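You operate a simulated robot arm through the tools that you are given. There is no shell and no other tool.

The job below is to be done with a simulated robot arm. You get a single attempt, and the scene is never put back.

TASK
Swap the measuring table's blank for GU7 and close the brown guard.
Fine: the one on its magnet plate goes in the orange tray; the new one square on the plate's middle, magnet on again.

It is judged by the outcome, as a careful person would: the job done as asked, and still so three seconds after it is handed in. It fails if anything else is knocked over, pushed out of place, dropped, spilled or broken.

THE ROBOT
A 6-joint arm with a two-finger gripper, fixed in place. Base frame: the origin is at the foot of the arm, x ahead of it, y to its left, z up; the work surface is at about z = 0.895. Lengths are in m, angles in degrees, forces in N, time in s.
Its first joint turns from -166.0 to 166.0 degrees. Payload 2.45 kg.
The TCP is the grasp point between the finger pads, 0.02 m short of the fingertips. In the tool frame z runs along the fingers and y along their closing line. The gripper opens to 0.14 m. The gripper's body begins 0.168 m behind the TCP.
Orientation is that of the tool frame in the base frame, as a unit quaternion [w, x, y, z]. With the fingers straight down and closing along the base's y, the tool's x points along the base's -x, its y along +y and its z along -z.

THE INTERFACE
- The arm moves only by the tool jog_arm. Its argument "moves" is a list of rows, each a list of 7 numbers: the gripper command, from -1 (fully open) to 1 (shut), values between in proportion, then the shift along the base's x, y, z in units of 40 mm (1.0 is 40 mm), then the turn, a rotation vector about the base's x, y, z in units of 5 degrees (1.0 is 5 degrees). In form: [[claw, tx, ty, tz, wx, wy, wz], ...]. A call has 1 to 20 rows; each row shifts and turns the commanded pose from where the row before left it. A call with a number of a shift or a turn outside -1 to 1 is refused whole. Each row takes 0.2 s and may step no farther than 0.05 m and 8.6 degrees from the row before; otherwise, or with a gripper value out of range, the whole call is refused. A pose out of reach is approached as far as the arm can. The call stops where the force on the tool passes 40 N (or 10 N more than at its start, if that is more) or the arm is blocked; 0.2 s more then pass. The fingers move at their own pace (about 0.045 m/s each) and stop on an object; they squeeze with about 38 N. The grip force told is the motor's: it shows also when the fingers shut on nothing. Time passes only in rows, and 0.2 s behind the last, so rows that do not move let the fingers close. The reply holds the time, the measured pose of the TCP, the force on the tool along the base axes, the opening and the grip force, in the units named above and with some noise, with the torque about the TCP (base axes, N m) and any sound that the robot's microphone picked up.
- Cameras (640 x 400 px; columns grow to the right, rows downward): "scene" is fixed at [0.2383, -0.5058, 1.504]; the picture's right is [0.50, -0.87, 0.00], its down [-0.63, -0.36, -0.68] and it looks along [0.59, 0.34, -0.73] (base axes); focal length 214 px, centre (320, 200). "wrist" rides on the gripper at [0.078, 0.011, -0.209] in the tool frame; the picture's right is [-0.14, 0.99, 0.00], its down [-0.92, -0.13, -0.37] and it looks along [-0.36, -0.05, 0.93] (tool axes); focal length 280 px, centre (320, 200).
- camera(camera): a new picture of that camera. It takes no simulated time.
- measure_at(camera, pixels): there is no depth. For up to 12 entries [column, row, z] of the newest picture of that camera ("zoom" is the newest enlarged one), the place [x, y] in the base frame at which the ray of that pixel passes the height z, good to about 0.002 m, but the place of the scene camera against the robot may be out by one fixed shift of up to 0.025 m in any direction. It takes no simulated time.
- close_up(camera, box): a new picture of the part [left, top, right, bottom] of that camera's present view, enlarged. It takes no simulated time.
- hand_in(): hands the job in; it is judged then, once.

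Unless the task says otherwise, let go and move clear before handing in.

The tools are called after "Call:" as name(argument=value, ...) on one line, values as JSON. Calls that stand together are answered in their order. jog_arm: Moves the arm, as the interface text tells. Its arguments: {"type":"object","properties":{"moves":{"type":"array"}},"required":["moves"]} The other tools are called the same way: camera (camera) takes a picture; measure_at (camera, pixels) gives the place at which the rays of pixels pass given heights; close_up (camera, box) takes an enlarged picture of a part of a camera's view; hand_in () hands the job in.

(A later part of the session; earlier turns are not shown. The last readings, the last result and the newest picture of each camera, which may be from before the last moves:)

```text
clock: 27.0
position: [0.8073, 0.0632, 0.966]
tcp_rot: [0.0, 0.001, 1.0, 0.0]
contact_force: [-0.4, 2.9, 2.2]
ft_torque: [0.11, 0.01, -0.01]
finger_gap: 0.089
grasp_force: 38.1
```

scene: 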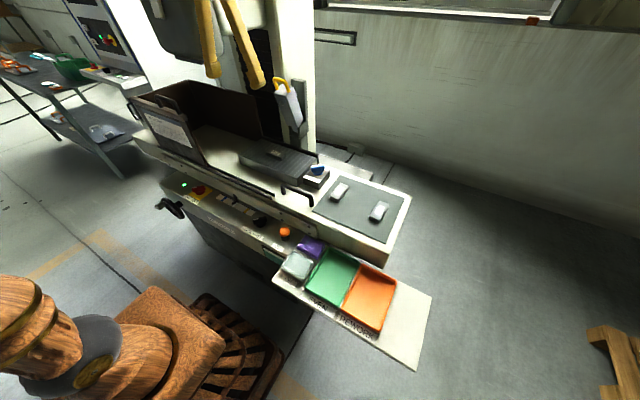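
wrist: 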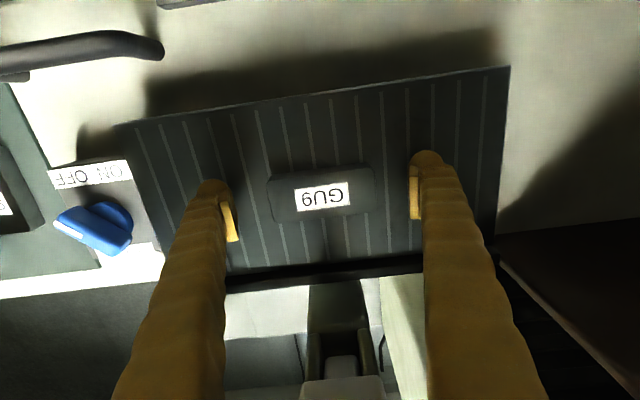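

Gripped at 89 mm with 38 N and little side load. I'll lift gently, checking that the blank comes free.

Call:
jog_arm(moves=[[1, 0, 0, 0.1, 0, 0, 0], [1, 0, 0, 0.2, 0, 0, 0], [1, 0, 0, 0.5, 0, 0, 0], [1, 0, 0, 0.5, 0, 0, 0], [1, 0, 0, 0, 0, 0, 0]])

Call:
camera(camera="wrist")

Call:
close_up(camera="scene", box=[230, 90, 340, 190])

```text
clock: 28.2
position: [0.8081, 0.0626, 1.018]
tcp_rot: [0.001, 0.0, 1.0, 0.001]
contact_force: [-0.3, 0.7, -0.6]
ft_torque: [-0.02, -0.02, 0.01]
finger_gap: 0.0
grasp_force: 29.3
```

```text
taken
```

wrist: 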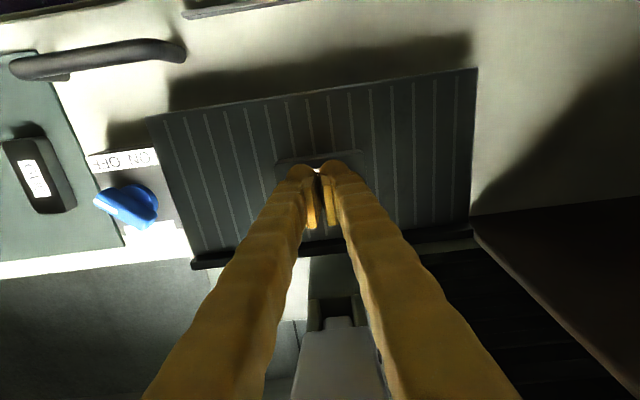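

```text
4.00 times, centred on (285, 140) of scene
```

zoom: 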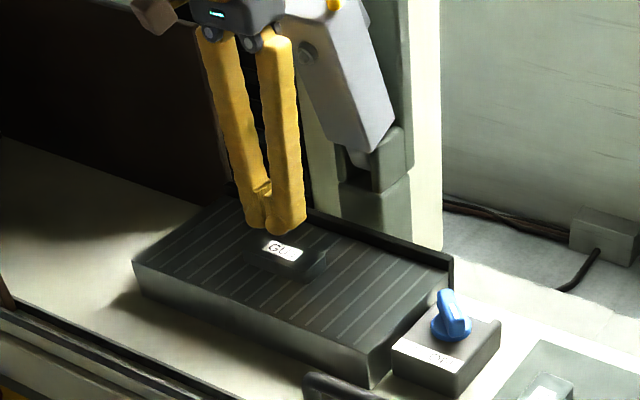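

The fingers slipped off; GU9 is still on the plate and looks undisturbed. Either the magnet isn't fully off or the grip was too high, so I'll inspect the knob and blank closely.

Call:
close_up(camera="wrist", box=[70, 130, 210, 240])

Call:
close_up(camera="scene", box=[290, 145, 340, 185])

Call:
close_up(camera="scene", box=[255, 135, 305, 175])

Call:
measure_at(camera="wrist", pixels=[[98, 197, 0.965], [152, 207, 0.965]])

```text
3.64 times, centred on (140, 185) of wrist
```

zoom: 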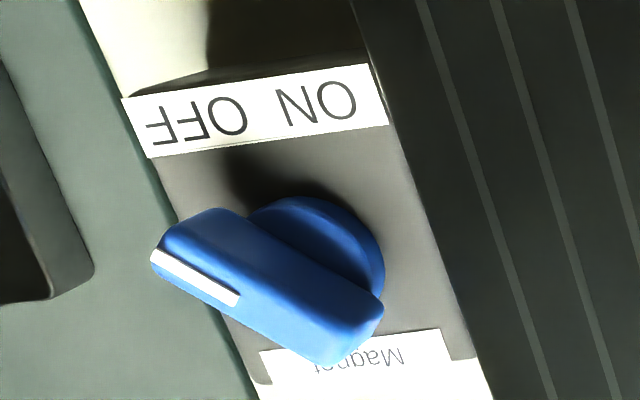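

```text
10.00 times, centred on (315, 165) of scene
```

zoom: 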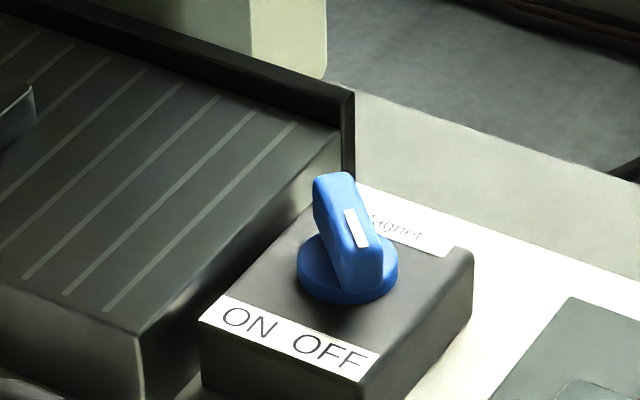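

```text
10.00 times, centred on (280, 155) of scene
```

zoom: 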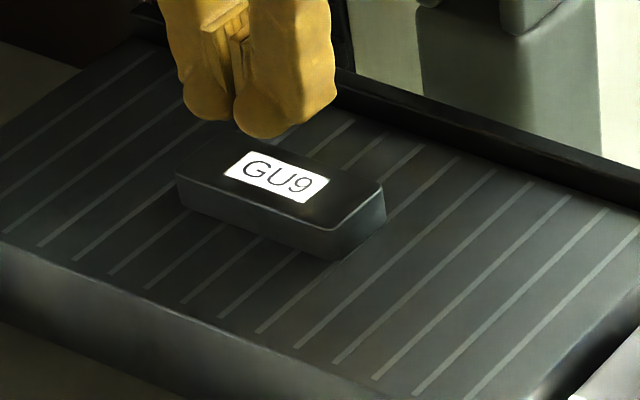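

```text
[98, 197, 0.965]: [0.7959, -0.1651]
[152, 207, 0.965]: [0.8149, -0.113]
```

The mark is squarely on OFF, and GU9 looks unmoved. I'll reopen, go about 3 mm lower than before, regrip, and lift in tiny increments while watching the force.

Call:
jog_arm(moves=[[-1, 0, 0, 0, 0, 0, 0], [-1, 0, 0, 0, 0, 0, 0], [-1, 0, 0, 0, 0, 0, 0], [-1, 0, 0, 0, 0, 0, 0], [-1, 0, 0, 0, 0, 0, 0], [-1, 0, 0, 0, 0, 0, 0], [-1, 0, 0, 0, 0, 0, 0], [-1, 0, 0, 0, 0, 0, 0]])

Call:
close_up(camera="wrist", box=[220, 100, 440, 240])

```text
clock: 30.0
position: [0.8076, 0.0629, 1.0176]
tcp_rot: [0.001, 0.001, 1.0, 0.0]
contact_force: [0.7, 0.6, -0.3]
ft_torque: [-0.03, 0.0, -0.01]
finger_gap: 0.1401
grasp_force: 0.1
```

```text
2.86 times, centred on (330, 170) of wrist
```

zoom: 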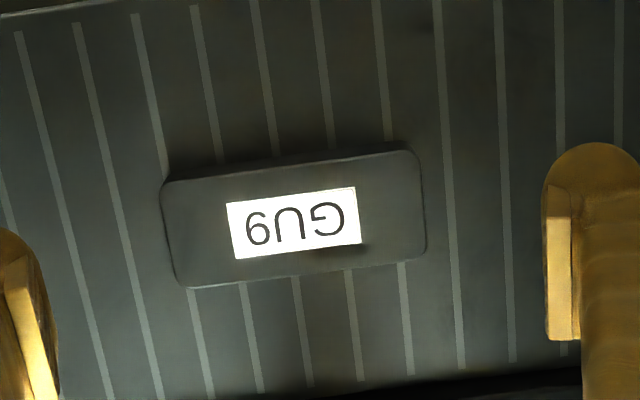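

GU9 is still square and centred at zoom (293,225). I'm descending to grip lower.

Call:
jog_arm(moves=[[-1, 0, 0, -0.6, 0, 0, 0], [-1, 0, 0, -0.5, 0, 0, 0], [-1, 0, 0, -0.2, 0, 0, 0], [-1, 0, 0, -0.075, 0, 0, 0], [-1, 0, 0, 0, 0, 0, 0]])

Call:
camera(camera="wrist")

Call:
close_up(camera="scene", box=[250, 125, 310, 175])

```text
clock: 31.2
position: [0.8066, 0.0635, 0.9631]
tcp_rot: [0.002, 0.0, 1.0, 0.0]
contact_force: [-0.3, -0.4, -0.7]
ft_torque: [-0.01, -0.01, 0.0]
finger_gap: 0.1402
grasp_force: 0.1
```

```text
taken
```

wrist: 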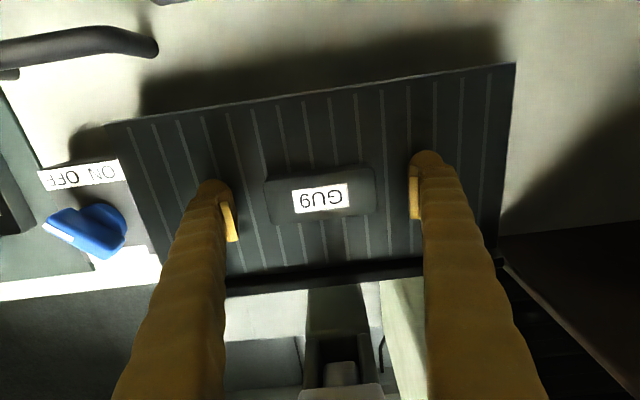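

```text
8.00 times, centred on (280, 150) of scene
```

zoom: 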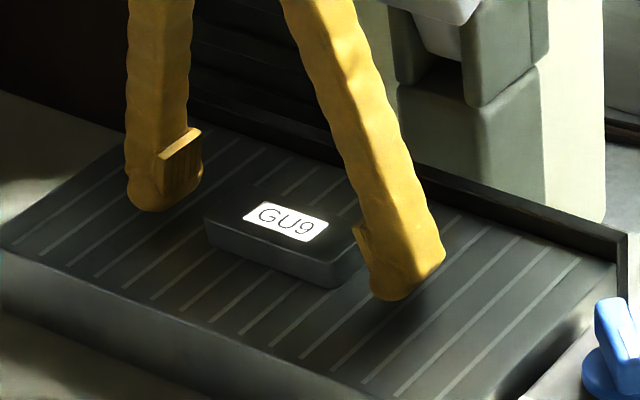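

The pads end above the fingertips, so a lower grip is better. I'll creep down in 1 mm steps, watching for plate contact.

Call:
jog_arm(moves=[[-1, 0, 0, -0.025, 0, 0, 0], [-1, 0, 0, -0.025, 0, 0, 0]])

Call:
jog_arm(moves=[[-1, 0, 0, -0.025, 0, 0, 0], [-1, 0, 0, 0, 0, 0, 0]])

Call:
jog_arm(moves=[[-1, 0, 0, -0.025, 0, 0, 0], [-1, 0, 0, 0, 0, 0, 0]])

```text
clock: 31.8
position: [0.8056, 0.0637, 0.9618]
tcp_rot: [0.0, 0.001, 1.0, 0.0]
contact_force: [-0.6, 1.0, 0.7]
ft_torque: [-0.01, 0.0, -0.01]
finger_gap: 0.1401
grasp_force: 0.1
```

```text
clock: 32.4
position: [0.8081, 0.0633, 0.9604]
tcp_rot: [0.0, 0.001, 1.0, -0.001]
contact_force: [-1.1, 0.2, -0.1]
ft_torque: [-0.01, 0.03, -0.01]
finger_gap: 0.14
grasp_force: 0.2
```

```text
clock: 33.0
position: [0.8066, 0.0631, 0.9585]
tcp_rot: [-0.001, 0.001, 1.0, 0.001]
contact_force: [1.4, -0.2, 0.1]
ft_torque: [0.0, 0.0, 0.01]
finger_gap: 0.1401
grasp_force: 0.1
```

No contact yet at tip height ≈0.9385; continuing to creep.

Call:
jog_arm(moves=[[-1, 0, 0, -0.025, 0, 0, 0], [-1, 0, 0, -0.025, 0, 0, 0], [-1, 0, 0, 0, 0, 0, 0]])

Call:
jog_arm(moves=[[-1, 0, 0, -0.025, 0, 0, 0], [-1, 0, 0, 0, 0, 0, 0]])

Call:
close_up(camera="scene", box=[250, 125, 310, 175])

```text
clock: 33.8
position: [0.8078, 0.0631, 0.9581]
tcp_rot: [0.001, 0.001, 1.0, 0.0]
contact_force: [-0.1, -1.1, 0.6]
ft_torque: [0.02, 0.01, -0.02]
finger_gap: 0.1396
grasp_force: 0.1
```

```text
clock: 34.4
position: [0.8082, 0.0635, 0.9564]
tcp_rot: [0.0, 0.001, 1.0, 0.0]
contact_force: [0.0, -0.4, 0.8]
ft_torque: [0.01, -0.02, -0.02]
finger_gap: 0.1397
grasp_force: 0.0
```

```text
8.00 times, centred on (280, 150) of scene
```

zoom: 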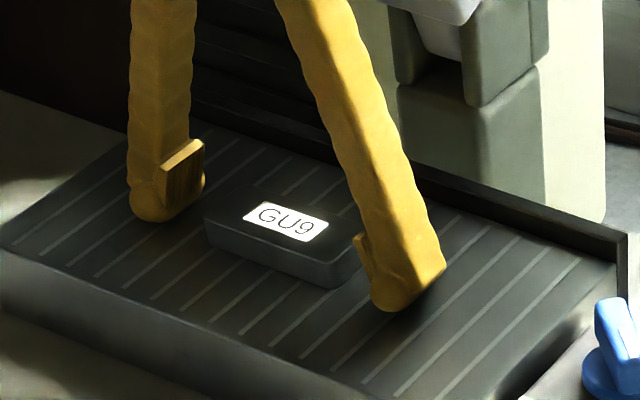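

Still free at 0.9565. A few more millimetres will locate the plate, which I also need for placing.

Call:
jog_arm(moves=[[-1, 0, 0, -0.025, 0, 0, 0], [-1, 0, 0, -0.025, 0, 0, 0], [-1, 0, 0, 0, 0, 0, 0]])

Call:
jog_arm(moves=[[-1, 0, 0, -0.025, 0, 0, 0], [-1, 0, 0, -0.025, 0, 0, 0], [-1, 0, 0, 0, 0, 0, 0]])

```text
clock: 35.2
position: [0.8064, 0.0631, 0.9568]
tcp_rot: [0.001, 0.0, 1.0, 0.0]
contact_force: [-6.4, 7.6, 23.4]
ft_torque: [0.34, 0.1, 0.11]
finger_gap: 0.14
grasp_force: 0.0
```

```text
clock: 35.6
position: [0.8082, 0.0641, 0.956]
tcp_rot: [0.003, 0.0, 1.0, 0.0]
contact_force: [-0.9, 0.2, 7.4]
ft_torque: [0.34, 0.06, 0.27]
finger_gap: 0.14
grasp_force: 0.0
stopped in row 2: the force on the tool passed its limit at 43 N (the readings are from after the stop); the commanded pose is now the measured one
```

Contact puts the plate top at z≈0.936. I'll rise 2 mm and grip GU9 there, then lift 1–2 mm and read the force.

Call:
jog_arm(moves=[[-1, 0, -0.02, 0.06, 0, 0, 0], [-0.5, 0, 0, 0, 0, 0, 0], [0, 0, 0, 0, 0, 0, 0], [0.3, 0, 0, 0, 0, 0, 0], [0.6, 0, 0, 0, 0, 0, 0], [1, 0, 0, 0, 0, 0, 0], [1, 0, 0, 0, 0, 0, 0]])

Call:
jog_arm(moves=[[1, 0, 0, 0.05, 0, 0, 0], [1, 0, 0, 0, 0, 0, 0]])

```text
clock: 36.8
position: [0.8095, 0.063, 0.9621]
tcp_rot: [0.005, -0.001, 1.0, 0.0]
contact_force: [-0.1, 1.0, 19.5]
ft_torque: [0.2, 0.32, -0.17]
finger_gap: 0.09
grasp_force: 10.7
stopped in row 5: the force on the tool passed its limit at 45 N (the readings are from after the stop); the commanded pose is now the measured one
```

```text
clock: 37.4
position: [0.809, 0.0631, 0.9623]
tcp_rot: [0.003, 0.001, 1.0, -0.001]
contact_force: [10.4, -2.2, 21.9]
ft_torque: [0.09, -0.38, -0.08]
finger_gap: 0.089
grasp_force: 37.9
```

Closing made the fingertips press on the plate (about +20 N up), so they drop slightly as they close. It's gripped at 89 mm; I'll lift by small steps.

Call:
jog_arm(moves=[[1, 0, 0, 0.04, 0, 0, 0], [1, 0, 0, 0, 0, 0, 0]])

Call:
jog_arm(moves=[[1, 0, 0, 0.04, 0, 0, 0], [1, 0, 0, 0, 0, 0, 0]])

```text
clock: 38.0
position: [0.8085, 0.0628, 0.9628]
tcp_rot: [0.001, 0.001, 1.0, 0.001]
contact_force: [0.2, 0.2, 0.2]
ft_torque: [0.04, 0.02, 0.0]
finger_gap: 0.0887
grasp_force: 38.3
```

```text
clock: 38.5
position: [0.8086, 0.0631, 0.9653]
tcp_rot: [0.003, 0.001, 1.0, 0.0]
contact_force: [1.0, -0.3, -4.9]
ft_torque: [0.04, 0.03, 0.0]
finger_gap: 0.0891
grasp_force: 38.3
```

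The force is −5 N now, plausibly the blank's weight; I'm continuing the slow lift.

Call:
jog_arm(moves=[[1, 0, 0, 0.05, 0, 0, 0], [1, 0, 0, 0.05, 0, 0, 0], [1, 0, 0, 0, 0, 0, 0]])

Call:
close_up(camera="scene", box=[250, 125, 310, 175])

```text
clock: 39.4
position: [0.8086, 0.0633, 0.9703]
tcp_rot: [0.002, 0.001, 1.0, 0.0]
contact_force: [0.3, 0.5, -5.5]
ft_torque: [0.04, -0.03, -0.01]
finger_gap: 0.0892
grasp_force: 37.8
```

```text
8.00 times, centred on (280, 150) of scene
```

zoom: 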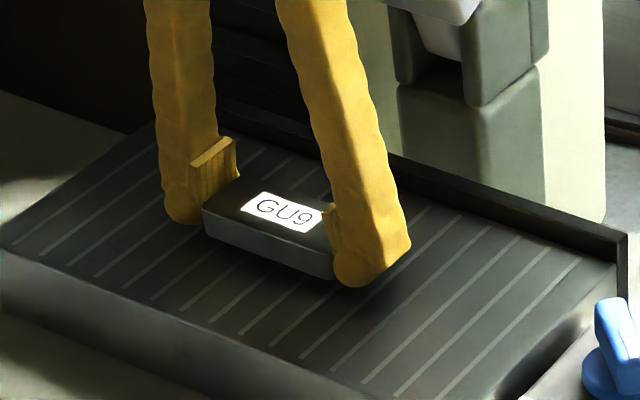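

GU9 is lifted cleanly with a steady 5.5 N weight. I'll raise it, pull back from the hanging device, and carry it toward the trays at height.

Call:
jog_arm(moves=[[1, 0, 0, 0.4, 0, 0, 0], [1, 0, 0, 0.7, 0, 0, 0], [1, -0.3, 0, 0.8, 0, 0, 0], [1, -0.6, 0, 0.8, 0, 0, 0], [1, -0.8, -0.3, 0.6, 0, 0, 0], [1, -0.8, -0.6, 0.3, 0, 0, 0], [1, -0.7, -0.8, 0, 0, 0, 0], [1, -0.6, -0.9, 0, 0, 0, 0], [1, -0.6, -0.9, 0, 0, 0, 0], [1, -0.5, -0.9, 0, 0, 0, 0], [1, -0.5, -0.9, 0, 0, 0, 0], [1, -0.5, -0.9, 0, 0, 0, 0], [1, -0.5, -0.9, 0, 0, 0, 0], [1, -0.5, -0.9, 0, 0, 0, 0], [1, -0.4, -0.9, 0, 0, 0, 0], [1, -0.3, -0.9, 0, 0, 0, 0], [1, 0, -0.9, 0, 0, 0, 0], [1, 0, 0, 0, 0, 0, 0]])

Call:
camera(camera="wrist")

Call:
camera(camera="scene")

```text
clock: 43.1
position: [0.5057, -0.3668, 1.1135]
tcp_rot: [0.002, 0.001, 1.0, -0.001]
contact_force: [-0.2, 0.1, -5.9]
ft_torque: [0.0, -0.01, 0.01]
finger_gap: 0.0892
grasp_force: 37.8
```

```text
taken
```

wrist: 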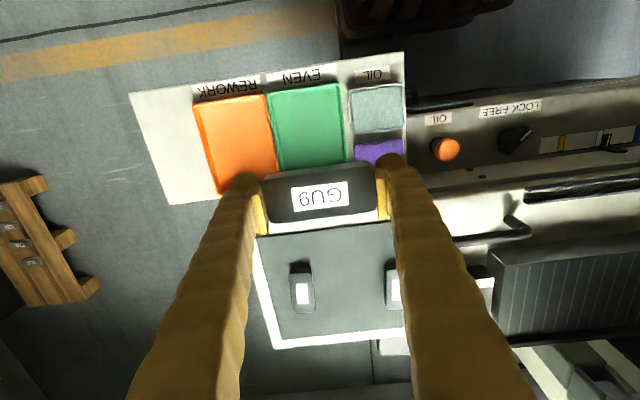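

```text
taken
```

scene: 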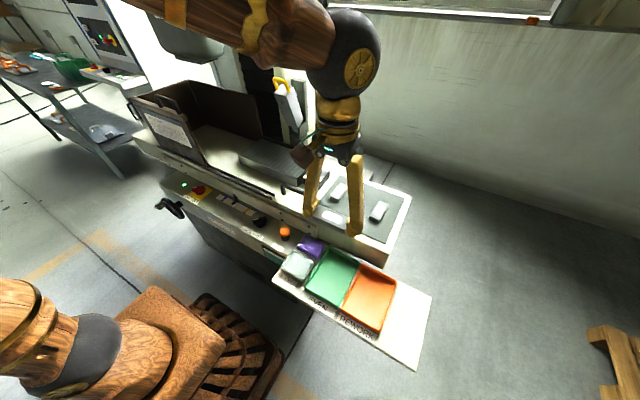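

GU9 is held firmly. Triangulation puts the tray rim near z≈0.82. I'll measure the orange tray's corners in this view.

Call:
close_up(camera="wrist", box=[120, 40, 420, 220])

Call:
measure_at(camera="wrist", pixels=[[192, 104, 0.82], [267, 95, 0.82], [277, 174, 0.82], [216, 192, 0.82], [192, 104, 0.8], [267, 95, 0.8], [277, 174, 0.8], [216, 192, 0.8], [130, 94, 0.8], [405, 52, 0.8], [168, 204, 0.8]])

```text
2.13 times, centred on (270, 130) of wrist
```

zoom: 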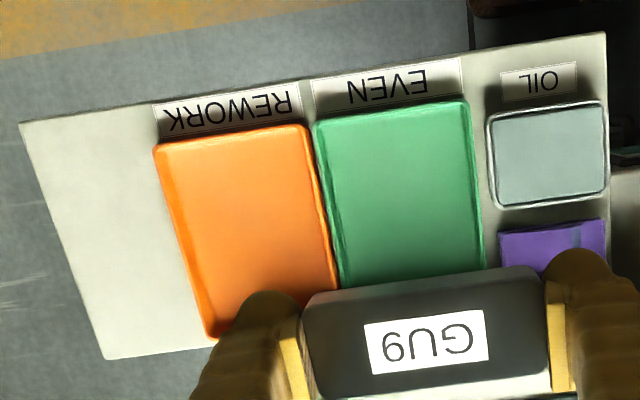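

```text
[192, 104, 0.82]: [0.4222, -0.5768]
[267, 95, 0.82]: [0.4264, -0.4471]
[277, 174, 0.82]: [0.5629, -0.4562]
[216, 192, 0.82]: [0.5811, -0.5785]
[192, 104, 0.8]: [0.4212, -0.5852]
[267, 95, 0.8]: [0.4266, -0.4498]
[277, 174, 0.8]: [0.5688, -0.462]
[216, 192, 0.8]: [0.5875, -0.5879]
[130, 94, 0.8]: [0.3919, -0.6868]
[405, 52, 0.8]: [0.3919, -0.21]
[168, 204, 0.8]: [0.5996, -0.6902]
```

The orange tray spans about x 0.42–0.585, y −0.58 to −0.45, with its centre near (0.503,−0.515). I'll rotate +90° so GU9 lies along the tray's length, and move above it.

Call:
jog_arm(moves=[[1, 0, -0.21, 0, 0, 0, 1], [1, 0, -0.21, 0, 0, 0, 1], [1, 0, -0.21, 0, 0, 0, 1], [1, 0, -0.21, 0, 0, 0, 1], [1, 0, -0.21, 0, 0, 0, 1], [1, 0, -0.21, 0, 0, 0, 1], [1, 0, -0.21, 0, 0, 0, 1], [1, 0, -0.21, 0, 0, 0, 1], [1, 0, -0.21, 0, 0, 0, 1], [1, 0, -0.21, 0, 0, 0, 1], [1, 0, -0.21, 0, 0, 0, 1], [1, 0, -0.21, 0, 0, 0, 1], [1, 0, -0.21, 0, 0, 0, 1], [1, 0, -0.21, 0, 0, 0, 1], [1, 0, -0.21, 0, 0, 0, 1], [1, 0, -0.21, 0, 0, 0, 1], [1, 0, -0.21, 0, 0, 0, 1], [1, 0, -0.13, 0, 0, 0, 1], [1, 0, 0, 0, 0, 0, 0]])

Call:
camera(camera="wrist")

Call:
camera(camera="scene")

```text
clock: 47.1
position: [0.5053, -0.5127, 1.1136]
tcp_rot: [-0.002, 0.708, -0.707, -0.002]
contact_force: [0.2, 0.4, -5.2]
ft_torque: [-0.04, 0.0, 0.01]
finger_gap: 0.089
grasp_force: 37.5
```

```text
taken
```

wrist: 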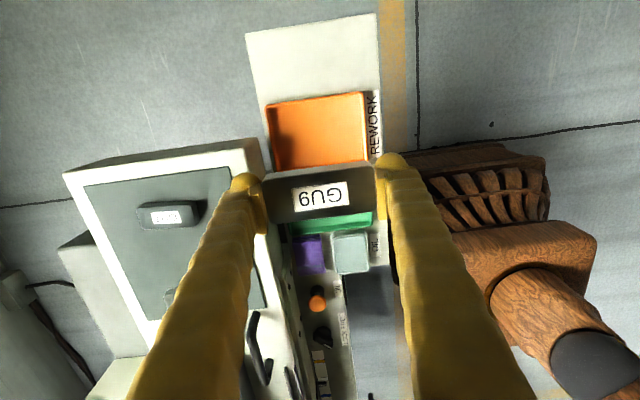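

```text
taken
```

scene: 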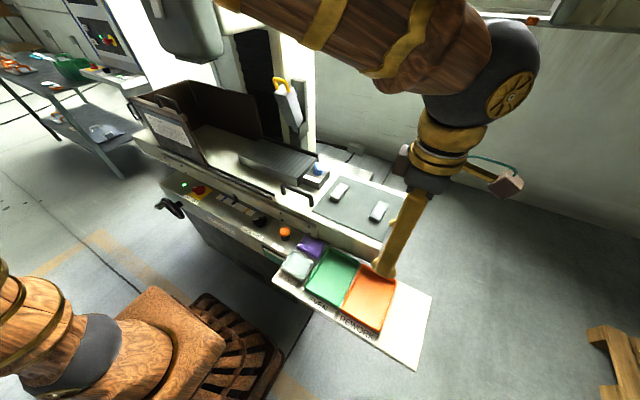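

GU9 is over the orange tray and aligned with it. I'll re-measure the tray from this view.

Call:
close_up(camera="wrist", box=[230, 70, 400, 200])

Call:
measure_at(camera="wrist", pixels=[[267, 106, 0.82], [364, 93, 0.82], [369, 160, 0.82], [276, 171, 0.82], [270, 134, 0.82]])

```text
3.08 times, centred on (315, 135) of wrist
```

zoom: 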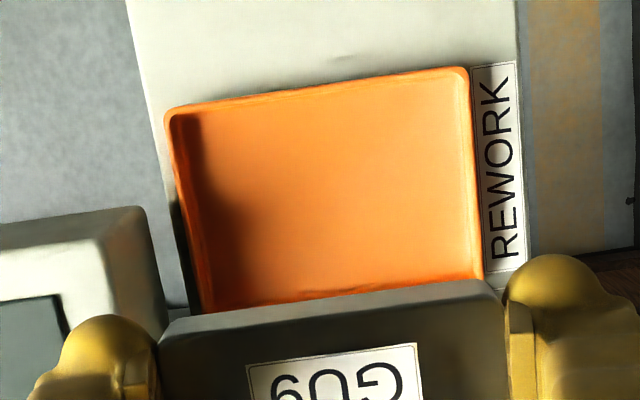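

```text
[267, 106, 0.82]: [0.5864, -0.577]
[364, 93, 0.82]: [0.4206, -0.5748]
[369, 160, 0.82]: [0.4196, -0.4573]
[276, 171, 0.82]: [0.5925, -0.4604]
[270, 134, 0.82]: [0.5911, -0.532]
```

The tray centre is (0.5045,−0.514), matching the TCP. I'll lower to about 3 cm above the floor.

Call:
jog_arm(moves=[[1, 0, 0, -0.9, 0, 0, 0], [1, 0, 0, -0.9, 0, 0, 0], [1, 0, 0, -0.9, 0, 0, 0], [1, 0, 0, -0.9, 0, 0, 0], [1, 0, 0, -0.9, 0, 0, 0], [1, 0, 0, -0.8, 0, 0, 0], [1, 0, 0, -0.6, 0, 0, 0], [1, 0, 0, -0.3, 0, 0, 0], [1, 0, 0, 0, 0, 0, 0]])

Call:
camera(camera="wrist")

Call:
close_up(camera="scene", box=[300, 220, 450, 350])

```text
clock: 49.1
position: [0.5036, -0.5138, 0.8639]
tcp_rot: [0.002, -0.707, 0.708, 0.001]
contact_force: [0.9, -0.9, -4.5]
ft_torque: [0.0, -0.01, 0.02]
finger_gap: 0.089
grasp_force: 37.7
```

```text
taken
```

wrist: 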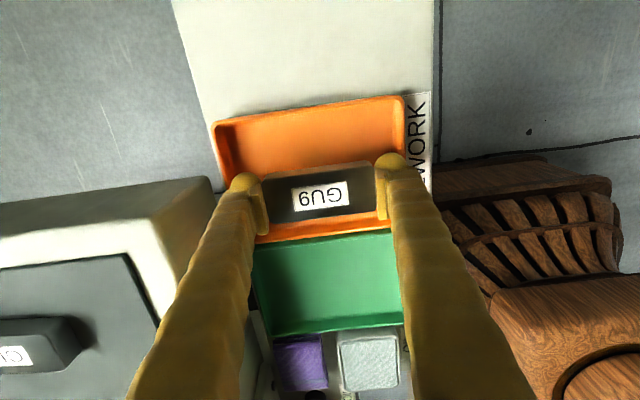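

```text
3.08 times, centred on (375, 285) of scene
```

zoom: 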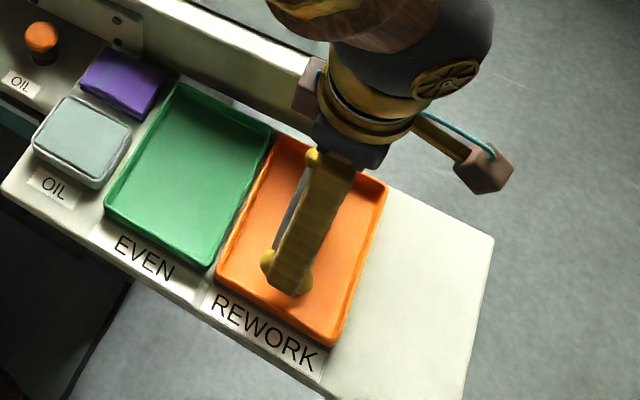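

The blank is within the tray outline. Now lowering in small steps until I feel the floor.

Call:
jog_arm(moves=[[1, 0, 0, -0.2, 0, 0, 0], [1, 0, 0, -0.15, 0, 0, 0], [1, 0, 0, -0.1, 0, 0, 0], [1, 0, 0, -0.06, 0, 0, 0], [1, 0, 0, -0.04, 0, 0, 0], [1, 0, 0, -0.03, 0, 0, 0], [1, 0, 0, -0.03, 0, 0, 0], [1, 0, 0, 0, 0, 0, 0]])

```text
clock: 51.0
position: [0.5041, -0.5133, 0.8403]
tcp_rot: [0.002, -0.707, 0.708, 0.002]
contact_force: [0.2, 0.2, -5.3]
ft_torque: [-0.01, 0.03, -0.01]
finger_gap: 0.089
grasp_force: 38.4
```

Call:
jog_arm(moves=[[1, 0, 0, -0.03, 0, 0, 0], [1, 0, 0, -0.03, 0, 0, 0], [1, 0, 0, -0.03, 0, 0, 0], [1, 0, 0, 0, 0, 0, 0]])

```text
clock: 52.0
position: [0.5045, -0.5151, 0.837]
tcp_rot: [0.002, -0.706, 0.708, 0.002]
contact_force: [0.2, 0.0, -4.8]
ft_torque: [-0.01, -0.01, -0.01]
finger_gap: 0.0891
grasp_force: 38.4
```

Still carrying the full weight (−4.8 N) at 0.837, so there's no floor contact yet; continuing down.

Call:
jog_arm(moves=[[1, 0, 0, -0.03, 0, 0, 0], [1, 0, 0, -0.03, 0, 0, 0], [1, 0, 0, 0, 0, 0, 0]])

Call:
jog_arm(moves=[[1, 0, 0, -0.03, 0, 0, 0], [1, 0, 0, 0, 0, 0, 0]])

Call:
jog_arm(moves=[[1, 0, 0, -0.03, 0, 0, 0], [1, 0, 0, 0, 0, 0, 0]])

```text
clock: 52.8
position: [0.5049, -0.5137, 0.835]
tcp_rot: [0.002, -0.707, 0.708, 0.002]
contact_force: [0.4, -0.6, -5.3]
ft_torque: [-0.01, 0.03, 0.02]
finger_gap: 0.0892
grasp_force: 37.9
```

```text
clock: 53.4
position: [0.5039, -0.5137, 0.8331]
tcp_rot: [0.002, -0.707, 0.708, 0.002]
contact_force: [-0.3, -0.4, -4.2]
ft_torque: [0.02, 0.02, 0.0]
finger_gap: 0.0891
grasp_force: 38.1
```

```text
clock: 54.0
position: [0.5054, -0.5138, 0.8328]
tcp_rot: [0.001, -0.707, 0.708, 0.002]
contact_force: [-0.2, -0.4, -4.4]
ft_torque: [-0.01, -0.04, 0.01]
finger_gap: 0.0892
grasp_force: 37.8
```

Call:
jog_arm(moves=[[1, 0, 0, -0.03, 0, 0, 0], [1, 0, 0, 0, 0, 0, 0]])

Call:
jog_arm(moves=[[1, 0, 0, -0.03, 0, 0, 0], [1, 0, 0, 0, 0, 0, 0]])

Call:
jog_arm(moves=[[1, 0, 0, -0.03, 0, 0, 0], [1, 0, 0, 0, 0, 0, 0]])

```text
clock: 54.5
position: [0.5047, -0.5134, 0.8298]
tcp_rot: [0.001, -0.707, 0.707, 0.001]
contact_force: [0.4, 0.2, -5.9]
ft_torque: [0.0, -0.01, 0.0]
finger_gap: 0.0891
grasp_force: 37.8
```

```text
clock: 55.1
position: [0.505, -0.5143, 0.829]
tcp_rot: [0.001, -0.707, 0.708, 0.002]
contact_force: [-1.3, -0.3, -5.0]
ft_torque: [0.02, -0.02, 0.02]
finger_gap: 0.0891
grasp_force: 38.5
```

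```text
clock: 55.8
position: [0.5048, -0.5137, 0.8282]
tcp_rot: [0.001, -0.707, 0.707, 0.001]
contact_force: [-0.1, 0.3, -5.3]
ft_torque: [0.02, -0.02, 0.0]
finger_gap: 0.089
grasp_force: 37.9
```

Still in the air at 0.828; continuing.

Call:
jog_arm(moves=[[1, 0, 0, -0.04, 0, 0, 0], [1, 0, 0, 0, 0, 0, 0]])

Call:
jog_arm(moves=[[1, 0, 0, -0.04, 0, 0, 0], [1, 0, 0, 0, 0, 0, 0]])

Call:
jog_arm(moves=[[1, 0, 0, -0.03, 0, 0, 0], [1, 0, 0, 0, 0, 0, 0]])

Call:
close_up(camera="wrist", box=[190, 70, 450, 270])

```text
clock: 56.4
position: [0.5043, -0.5142, 0.8268]
tcp_rot: [0.002, -0.706, 0.708, 0.002]
contact_force: [-0.2, -0.5, -5.2]
ft_torque: [0.0, 0.01, -0.02]
finger_gap: 0.0892
grasp_force: 38.1
```

```text
clock: 57.0
position: [0.5037, -0.5144, 0.8257]
tcp_rot: [0.002, -0.707, 0.708, 0.002]
contact_force: [-0.4, -0.6, -4.2]
ft_torque: [0.04, 0.03, 0.0]
finger_gap: 0.0891
grasp_force: 37.9
```

```text
clock: 57.5
position: [0.5052, -0.5134, 0.824]
tcp_rot: [0.003, -0.707, 0.708, 0.002]
contact_force: [0.4, 0.1, -5.0]
ft_torque: [0.0, -0.01, 0.04]
finger_gap: 0.0889
grasp_force: 38.0
```

```text
2.00 times, centred on (320, 170) of wrist
```

zoom: 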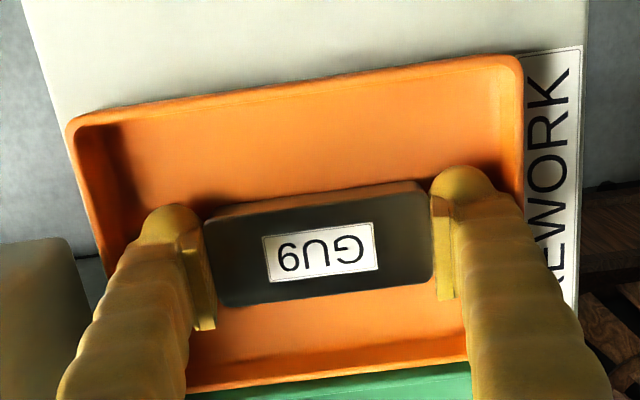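

GU9 is well inside the tray and close to the floor. Continuing down.

Call:
jog_arm(moves=[[1, 0, 0, -0.04, 0, 0, 0], [1, 0, 0, 0, 0, 0, 0]])

Call:
jog_arm(moves=[[1, 0, 0, -0.04, 0, 0, 0], [1, 0, 0, 0, 0, 0, 0]])

Call:
jog_arm(moves=[[1, 0, 0, -0.04, 0, 0, 0], [1, 0, 0, 0, 0, 0, 0]])

Call:
jog_arm(moves=[[1, 0, 0, -0.04, 0, 0, 0], [1, 0, 0, 0, 0, 0, 0]])

```text
clock: 58.1
position: [0.5047, -0.5145, 0.8238]
tcp_rot: [0.002, -0.706, 0.708, 0.002]
contact_force: [-0.8, 0.5, -1.8]
ft_torque: [0.04, -0.12, 0.05]
finger_gap: 0.0892
grasp_force: 38.5
```

```text
clock: 58.8
position: [0.5046, -0.5145, 0.8213]
tcp_rot: [0.002, -0.706, 0.708, 0.001]
contact_force: [-7.2, 5.7, 37.3]
ft_torque: [-0.17, 0.38, -0.15]
finger_gap: 0.0891
grasp_force: 38.0
```

```text
clock: 59.1
position: [0.5038, -0.5129, 0.8227]
tcp_rot: [0.002, -0.707, 0.708, 0.001]
contact_force: [-0.5, 4.4, 11.4]
ft_torque: [-0.14, 0.14, 0.03]
finger_gap: 0.089
grasp_force: 38.3
stopped in row 1: the force on the tool passed its limit at 52 N (the readings are from after the stop); the commanded pose is now the measured one
```

```text
clock: 59.5
position: [0.5047, -0.5137, 0.8218]
tcp_rot: [0.003, -0.706, 0.708, 0.001]
contact_force: [-1.9, 4.5, 11.4]
ft_torque: [-0.11, 0.32, -0.08]
finger_gap: 0.0892
grasp_force: 37.9
stopped in row 1: the force on the tool passed its limit at 48 N (the readings are from after the stop); the commanded pose is now the measured one
```

Floor contact is at TCP z≈0.8225. I'll relieve 1 mm, open modestly (gap ~0.105, clear of the tray walls), and rise.

Call:
jog_arm(moves=[[1, 0, 0, 0.02, 0, 0, 0], [0, 0, 0, 0, 0, 0, 0], [-0.4, 0, 0, 0, 0, 0, 0], [-0.5, 0, 0, 0, 0, 0, 0], [-0.5, 0, 0, 0, 0, 0, 0], [-0.5, 0, 0, 0.3, 0, 0, 0], [-0.5, 0, 0, 0.6, 0, 0, 0], [-0.5, 0, 0, 0.9, 0, 0, 0], [-0.5, 0, 0, 0.9, 0, 0, 0], [-0.5, 0, 0, 0.9, 0, 0, 0], [-0.5, 0, 0, 0.9, 0, 0, 0], [-0.5, 0, 0, 0.9, 0, 0, 0], [-0.5, 0, 0, 0.9, 0, 0, 0], [-0.5, 0, 0, 0, 0, 0, 0]])

Call:
camera(camera="wrist")

Call:
close_up(camera="scene", box=[300, 220, 450, 350])

```text
clock: 62.5
position: [0.5071, -0.5129, 1.075]
tcp_rot: [0.003, -0.707, 0.708, 0.001]
contact_force: [0.2, -0.5, 0.6]
ft_torque: [0.0, -0.01, 0.02]
finger_gap: 0.1053
grasp_force: 0.1
```

```text
taken
```

wrist: 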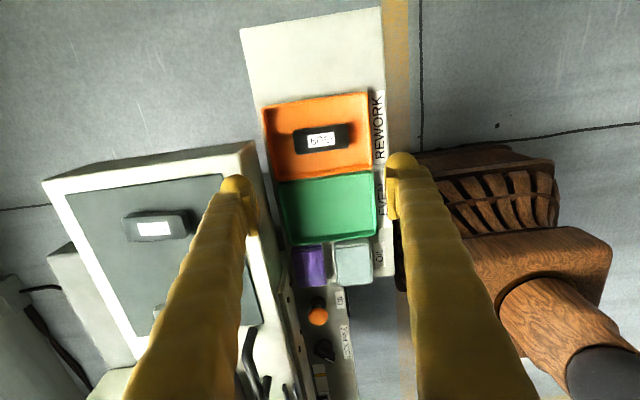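

```text
3.08 times, centred on (375, 285) of scene
```

zoom: 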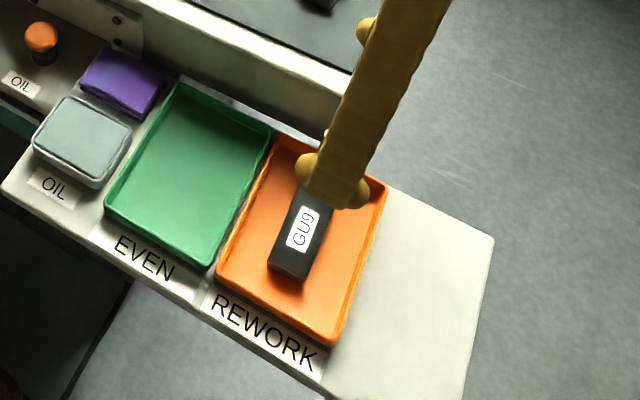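

GU9 lies in the orange tray. Next is GU7, estimated near (0.762,−0.44); I'll move above it with the same orientation to grip its ends and look.

Call:
jog_arm(moves=[[-0.8, 0.9, 0.2, 0, 0, 0, 0], [-1, 0.9, 0.26, 0, 0, 0, 0], [-1, 0.9, 0.26, 0, 0, 0, 0], [-1, 0.9, 0.26, 0, 0, 0, 0], [-1, 0.9, 0.26, 0, 0, 0, 0], [-1, 0.9, 0.26, 0, 0, 0, 0], [-1, 0.97, 0.3, -0.2, 0, 0, 0], [-1, 0, 0, 0, 0, 0, 0]])

Call:
camera(camera="wrist")

Call:
close_up(camera="wrist", box=[220, 90, 440, 250])

```text
clock: 64.3
position: [0.7599, -0.4414, 1.0651]
tcp_rot: [0.002, -0.706, 0.708, 0.001]
contact_force: [0.1, -0.1, 0.2]
ft_torque: [-0.03, -0.02, 0.02]
finger_gap: 0.1399
grasp_force: 0.0
```

```text
taken
```

wrist: 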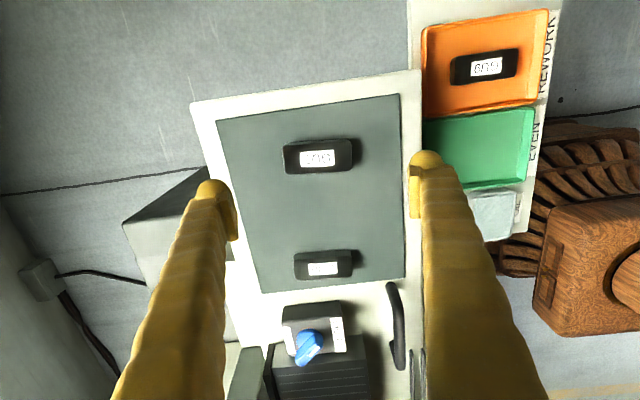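

```text
2.50 times, centred on (330, 170) of wrist
```

zoom: 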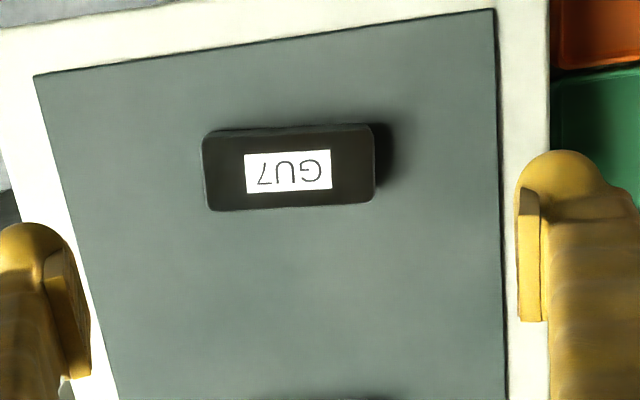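

It's confirmed as GU7, and it looks slightly yawed relative to the mat. I'll measure its corners and label for exact position and yaw.

Call:
measure_at(camera="zoom", pixels=[[244, 155, 0.922], [330, 150, 0.922], [332, 188, 0.922], [247, 193, 0.922], [206, 175, 0.922], [374, 165, 0.922], [290, 205, 0.922], [289, 131, 0.922], [34, 76, 0.897], [494, 10, 0.897]])

```text
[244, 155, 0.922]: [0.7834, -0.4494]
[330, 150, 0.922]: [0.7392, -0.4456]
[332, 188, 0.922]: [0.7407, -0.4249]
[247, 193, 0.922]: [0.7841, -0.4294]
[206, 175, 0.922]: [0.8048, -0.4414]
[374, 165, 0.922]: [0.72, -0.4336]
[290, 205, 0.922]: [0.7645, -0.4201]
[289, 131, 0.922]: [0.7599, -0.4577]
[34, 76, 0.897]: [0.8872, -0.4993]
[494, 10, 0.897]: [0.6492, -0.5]
```

GU7's centre is (0.762,−0.438) with −5.3° yaw. I'll match the yaw, narrow the fingers to about 108 mm, and descend to just above the mat.

Call:
jog_arm(moves=[[-0.543, 0.05, 0.085, -0.3, 0, 0, -0.53], [-0.543, 0, 0, -0.7, 0, 0, -0.53], [-0.543, 0, 0, -0.8, 0, 0, 0], [-0.543, 0, 0, -0.7, 0, 0, 0], [-0.543, 0, 0, -0.4, 0, 0, 0], [-0.543, 0, 0, -0.2, 0, 0, 0], [-0.543, 0, 0, 0, 0, 0, 0]])

Call:
camera(camera="wrist")

Call:
close_up(camera="wrist", box=[210, 120, 430, 270])

Call:
close_up(camera="scene", box=[330, 160, 430, 240])

```text
clock: 65.9
position: [0.7596, -0.4386, 0.9405]
tcp_rot: [0.002, -0.673, 0.739, 0.001]
contact_force: [0.8, 0.2, 0.5]
ft_torque: [0.01, 0.0, 0.03]
finger_gap: 0.1083
grasp_force: 0.0
```

```text
taken
```

wrist: 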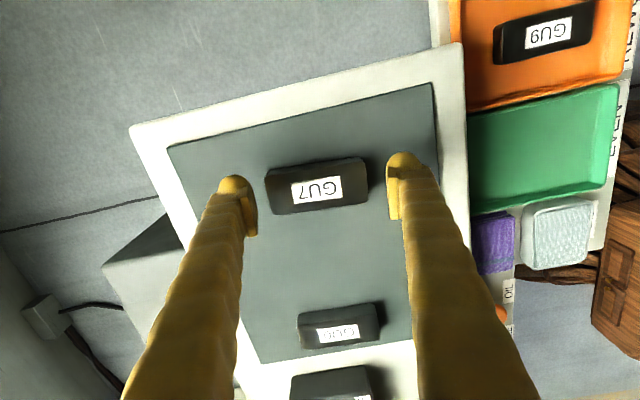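

```text
2.67 times, centred on (320, 195) of wrist
```

zoom: 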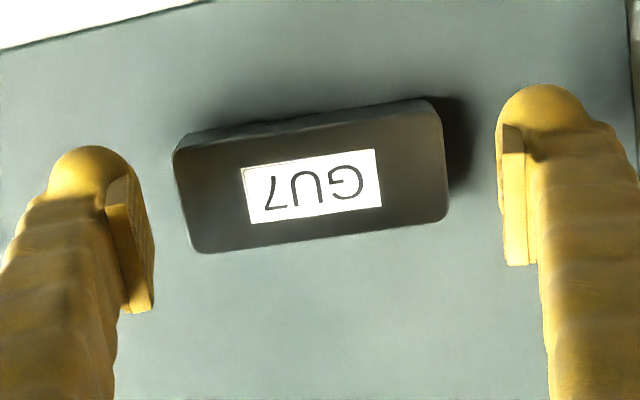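

```text
5.00 times, centred on (380, 200) of scene
```

zoom: 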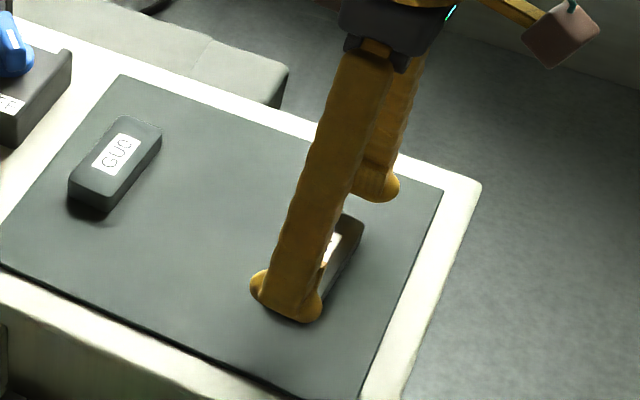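

I'll verify the yaw and centring from this close view.

Call:
measure_at(camera="zoom", pixels=[[241, 168, 0.922], [375, 149, 0.922], [381, 205, 0.922], [248, 223, 0.922], [182, 200, 0.922], [446, 165, 0.922], [320, 238, 0.922], [310, 126, 0.922]])

```text
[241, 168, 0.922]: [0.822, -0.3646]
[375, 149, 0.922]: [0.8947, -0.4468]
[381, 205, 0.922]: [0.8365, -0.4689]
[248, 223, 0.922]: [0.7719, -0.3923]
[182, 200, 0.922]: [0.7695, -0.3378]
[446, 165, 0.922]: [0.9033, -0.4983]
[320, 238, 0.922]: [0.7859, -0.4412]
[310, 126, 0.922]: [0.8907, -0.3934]
```

That "zoom" measurement referred to the scene enlargement, so I'll redo it with wrist pixels.

Call:
measure_at(camera="wrist", pixels=[[290.4, 183.0, 0.922], [340.6, 175.9, 0.922], [342.9, 196.9, 0.922], [293, 203.6, 0.922], [268.3, 195, 0.922], [367.2, 181.9, 0.922]])

```text
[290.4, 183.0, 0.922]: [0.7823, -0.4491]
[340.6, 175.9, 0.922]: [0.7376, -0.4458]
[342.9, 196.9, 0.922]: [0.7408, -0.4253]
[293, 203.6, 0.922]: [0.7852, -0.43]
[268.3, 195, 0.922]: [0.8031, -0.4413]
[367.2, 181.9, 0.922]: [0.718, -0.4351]
```

Yaw matches and the centre is within 2 mm. I'm creeping down to find the mat.

Call:
jog_arm(moves=[[-0.543, 0.04, 0.02, -0.15, 0, 0, 0], [-0.543, 0, 0, -0.1, 0, 0, 0], [-0.543, 0, 0, -0.05, 0, 0, 0], [-0.543, 0, 0, 0, 0, 0, 0]])

Call:
jog_arm(moves=[[-0.543, 0, 0, -0.03, 0, 0, 0], [-0.543, 0, 0, -0.03, 0, 0, 0], [-0.543, 0, 0, 0, 0, 0, 0]])

Call:
jog_arm(moves=[[-0.543, 0, 0, -0.03, 0, 0, 0], [-0.543, 0, 0, 0, 0, 0, 0]])

```text
clock: 66.9
position: [0.7621, -0.4381, 0.9301]
tcp_rot: [0.001, -0.674, 0.739, 0.001]
contact_force: [0.7, -0.3, 0.7]
ft_torque: [-0.03, 0.02, 0.01]
finger_gap: 0.108
grasp_force: 0.0
```

```text
clock: 67.7
position: [0.7621, -0.4386, 0.9278]
tcp_rot: [0.002, -0.673, 0.74, 0.001]
contact_force: [-0.4, -0.5, -0.9]
ft_torque: [-0.02, 0.01, 0.02]
finger_gap: 0.108
grasp_force: 0.2
```

```text
clock: 68.3
position: [0.7614, -0.4383, 0.9269]
tcp_rot: [0.003, -0.673, 0.74, 0.001]
contact_force: [0.0, 0.1, 0.8]
ft_torque: [0.03, 0.05, 0.03]
finger_gap: 0.108
grasp_force: 0.1
```

Call:
jog_arm(moves=[[-0.543, 0, 0, -0.03, 0, 0, 0], [-0.543, 0, 0, -0.03, 0, 0, 0], [-0.543, 0, 0, 0, 0, 0, 0]])

Call:
jog_arm(moves=[[-0.543, 0, 0, -0.03, 0, 0, 0], [-0.543, 0, 0, 0, 0, 0, 0]])

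Call:
jog_arm(moves=[[-0.543, 0, 0, -0.03, 0, 0, 0], [-0.543, 0, 0, 0, 0, 0, 0]])

```text
clock: 69.1
position: [0.7622, -0.4386, 0.9244]
tcp_rot: [0.002, -0.673, 0.739, 0.001]
contact_force: [0.6, -0.2, -1.1]
ft_torque: [-0.02, 0.04, -0.02]
finger_gap: 0.1082
grasp_force: 0.0
```

```text
clock: 69.7
position: [0.7612, -0.4376, 0.9226]
tcp_rot: [0.002, -0.674, 0.739, 0.002]
contact_force: [0.1, -0.9, 0.9]
ft_torque: [-0.01, -0.02, 0.0]
finger_gap: 0.1079
grasp_force: 0.0
```

```text
clock: 70.3
position: [0.7619, -0.4385, 0.9218]
tcp_rot: [0.002, -0.673, 0.74, 0.002]
contact_force: [0.9, 0.0, -0.1]
ft_torque: [0.0, 0.01, 0.01]
finger_gap: 0.1085
grasp_force: 0.0
```

Call:
jog_arm(moves=[[-0.543, 0, 0, -0.03, 0, 0, 0], [-0.543, 0, 0, 0, 0, 0, 0]])

Call:
jog_arm(moves=[[-0.543, 0, 0, -0.03, 0, 0, 0], [-0.543, 0, 0, 0, 0, 0, 0]])

Call:
close_up(camera="scene", box=[350, 180, 410, 230])

```text
clock: 70.9
position: [0.7632, -0.4383, 0.9207]
tcp_rot: [0.002, -0.673, 0.739, 0.002]
contact_force: [-0.9, -0.2, 1.0]
ft_torque: [0.0, 0.01, -0.01]
finger_gap: 0.1081
grasp_force: 0.1
```

```text
clock: 71.5
position: [0.7625, -0.4375, 0.9205]
tcp_rot: [0.003, -0.673, 0.74, 0.001]
contact_force: [0.7, -0.2, 0.4]
ft_torque: [-0.01, -0.01, -0.02]
finger_gap: 0.1079
grasp_force: 0.0
```

```text
8.00 times, centred on (380, 205) of scene
```

zoom: 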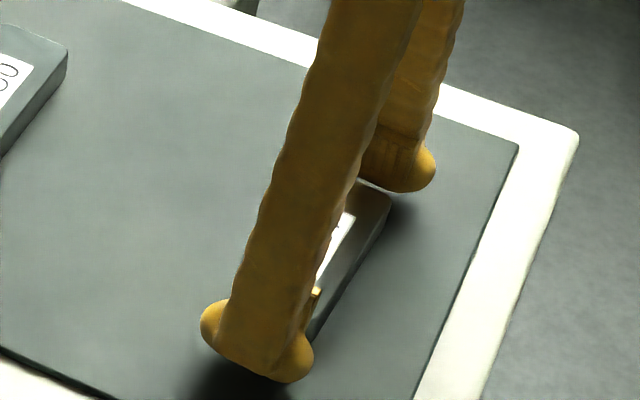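

Call:
jog_arm(moves=[[-0.543, 0, 0, -0.03, 0, 0, 0], [-0.543, 0, 0, 0, 0, 0, 0]])

Call:
jog_arm(moves=[[-0.543, 0, 0, -0.03, 0, 0, 0], [-0.543, 0, 0, 0, 0, 0, 0]])

Call:
jog_arm(moves=[[-0.543, 0, 0, -0.03, 0, 0, 0], [-0.543, 0, 0, 0, 0, 0, 0]])

```text
clock: 72.1
position: [0.7629, -0.4375, 0.9188]
tcp_rot: [0.002, -0.673, 0.739, 0.001]
contact_force: [0.2, -0.4, 0.3]
ft_torque: [0.0, 0.0, -0.01]
finger_gap: 0.1082
grasp_force: 0.1
```

```text
clock: 72.7
position: [0.7624, -0.4386, 0.9168]
tcp_rot: [0.002, -0.672, 0.74, 0.001]
contact_force: [0.9, -0.1, 0.0]
ft_torque: [-0.01, 0.02, 0.01]
finger_gap: 0.1081
grasp_force: 0.0
```

```text
clock: 73.3
position: [0.7628, -0.4387, 0.9152]
tcp_rot: [0.003, -0.673, 0.74, 0.0]
contact_force: [0.1, -0.5, 0.1]
ft_torque: [0.03, -0.02, 0.04]
finger_gap: 0.108
grasp_force: 0.1
```

The tips are within a millimetre or so of the mat with no contact. I'll raise 3 mm for the tip drop and close on GU7.

Call:
jog_arm(moves=[[-0.543, 0, 0, 0.075, 0, 0, 0], [-0.4, 0, 0, 0, 0, 0, 0], [-0.2, 0, 0, 0, 0, 0, 0], [0, 0, 0, 0, 0, 0, 0], [0.5, 0, 0, 0, 0, 0, 0], [1, 0, 0, 0, 0, 0, 0]])

```text
clock: 74.7
position: [0.7627, -0.4379, 0.9188]
tcp_rot: [0.001, -0.673, 0.739, 0.0]
contact_force: [0.3, -0.2, 4.8]
ft_torque: [0.07, 0.06, 0.16]
finger_gap: 0.0888
grasp_force: 38.2
```

Gripped at 88.8 mm with tiny residual force. I'm lifting slowly, watching for the 5 N weight.

Call:
jog_arm(moves=[[1, 0, 0, 0.05, 0, 0, 0], [1, 0, 0, 0.05, 0, 0, 0], [1, 0, 0, 0.05, 0, 0, 0], [1, 0, 0, 0.1, 0, 0, 0], [1, 0, 0, 0.3, 0, 0, 0], [1, 0, 0, 0, 0, 0, 0]])

Call:
camera(camera="wrist")

Call:
close_up(camera="scene", box=[330, 150, 430, 230])

```text
clock: 76.1
position: [0.7633, -0.4394, 0.94]
tcp_rot: [0.003, -0.673, 0.74, 0.001]
contact_force: [0.5, 1.2, -5.3]
ft_torque: [-0.04, -0.01, 0.04]
finger_gap: 0.089
grasp_force: 37.8
```

```text
taken
```

wrist: 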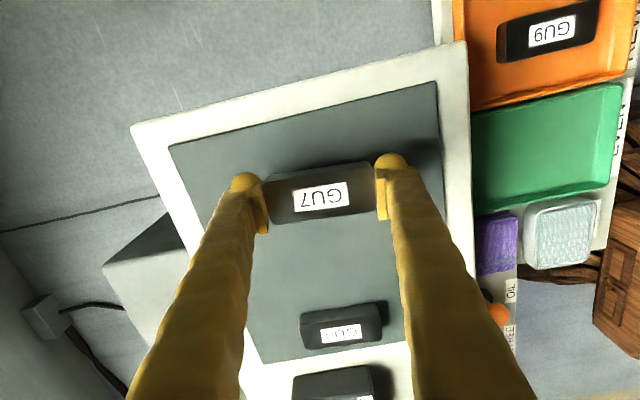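

```text
5.00 times, centred on (380, 190) of scene
```

zoom: 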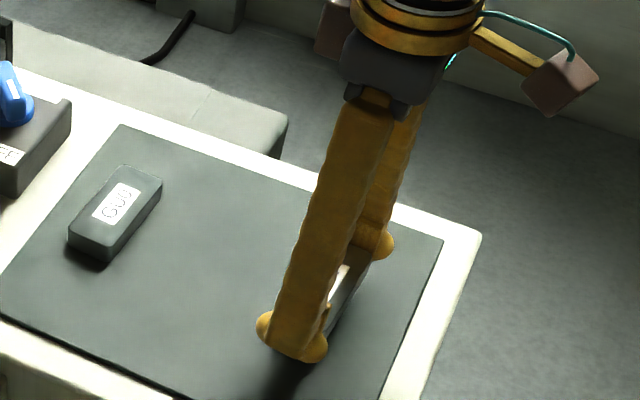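

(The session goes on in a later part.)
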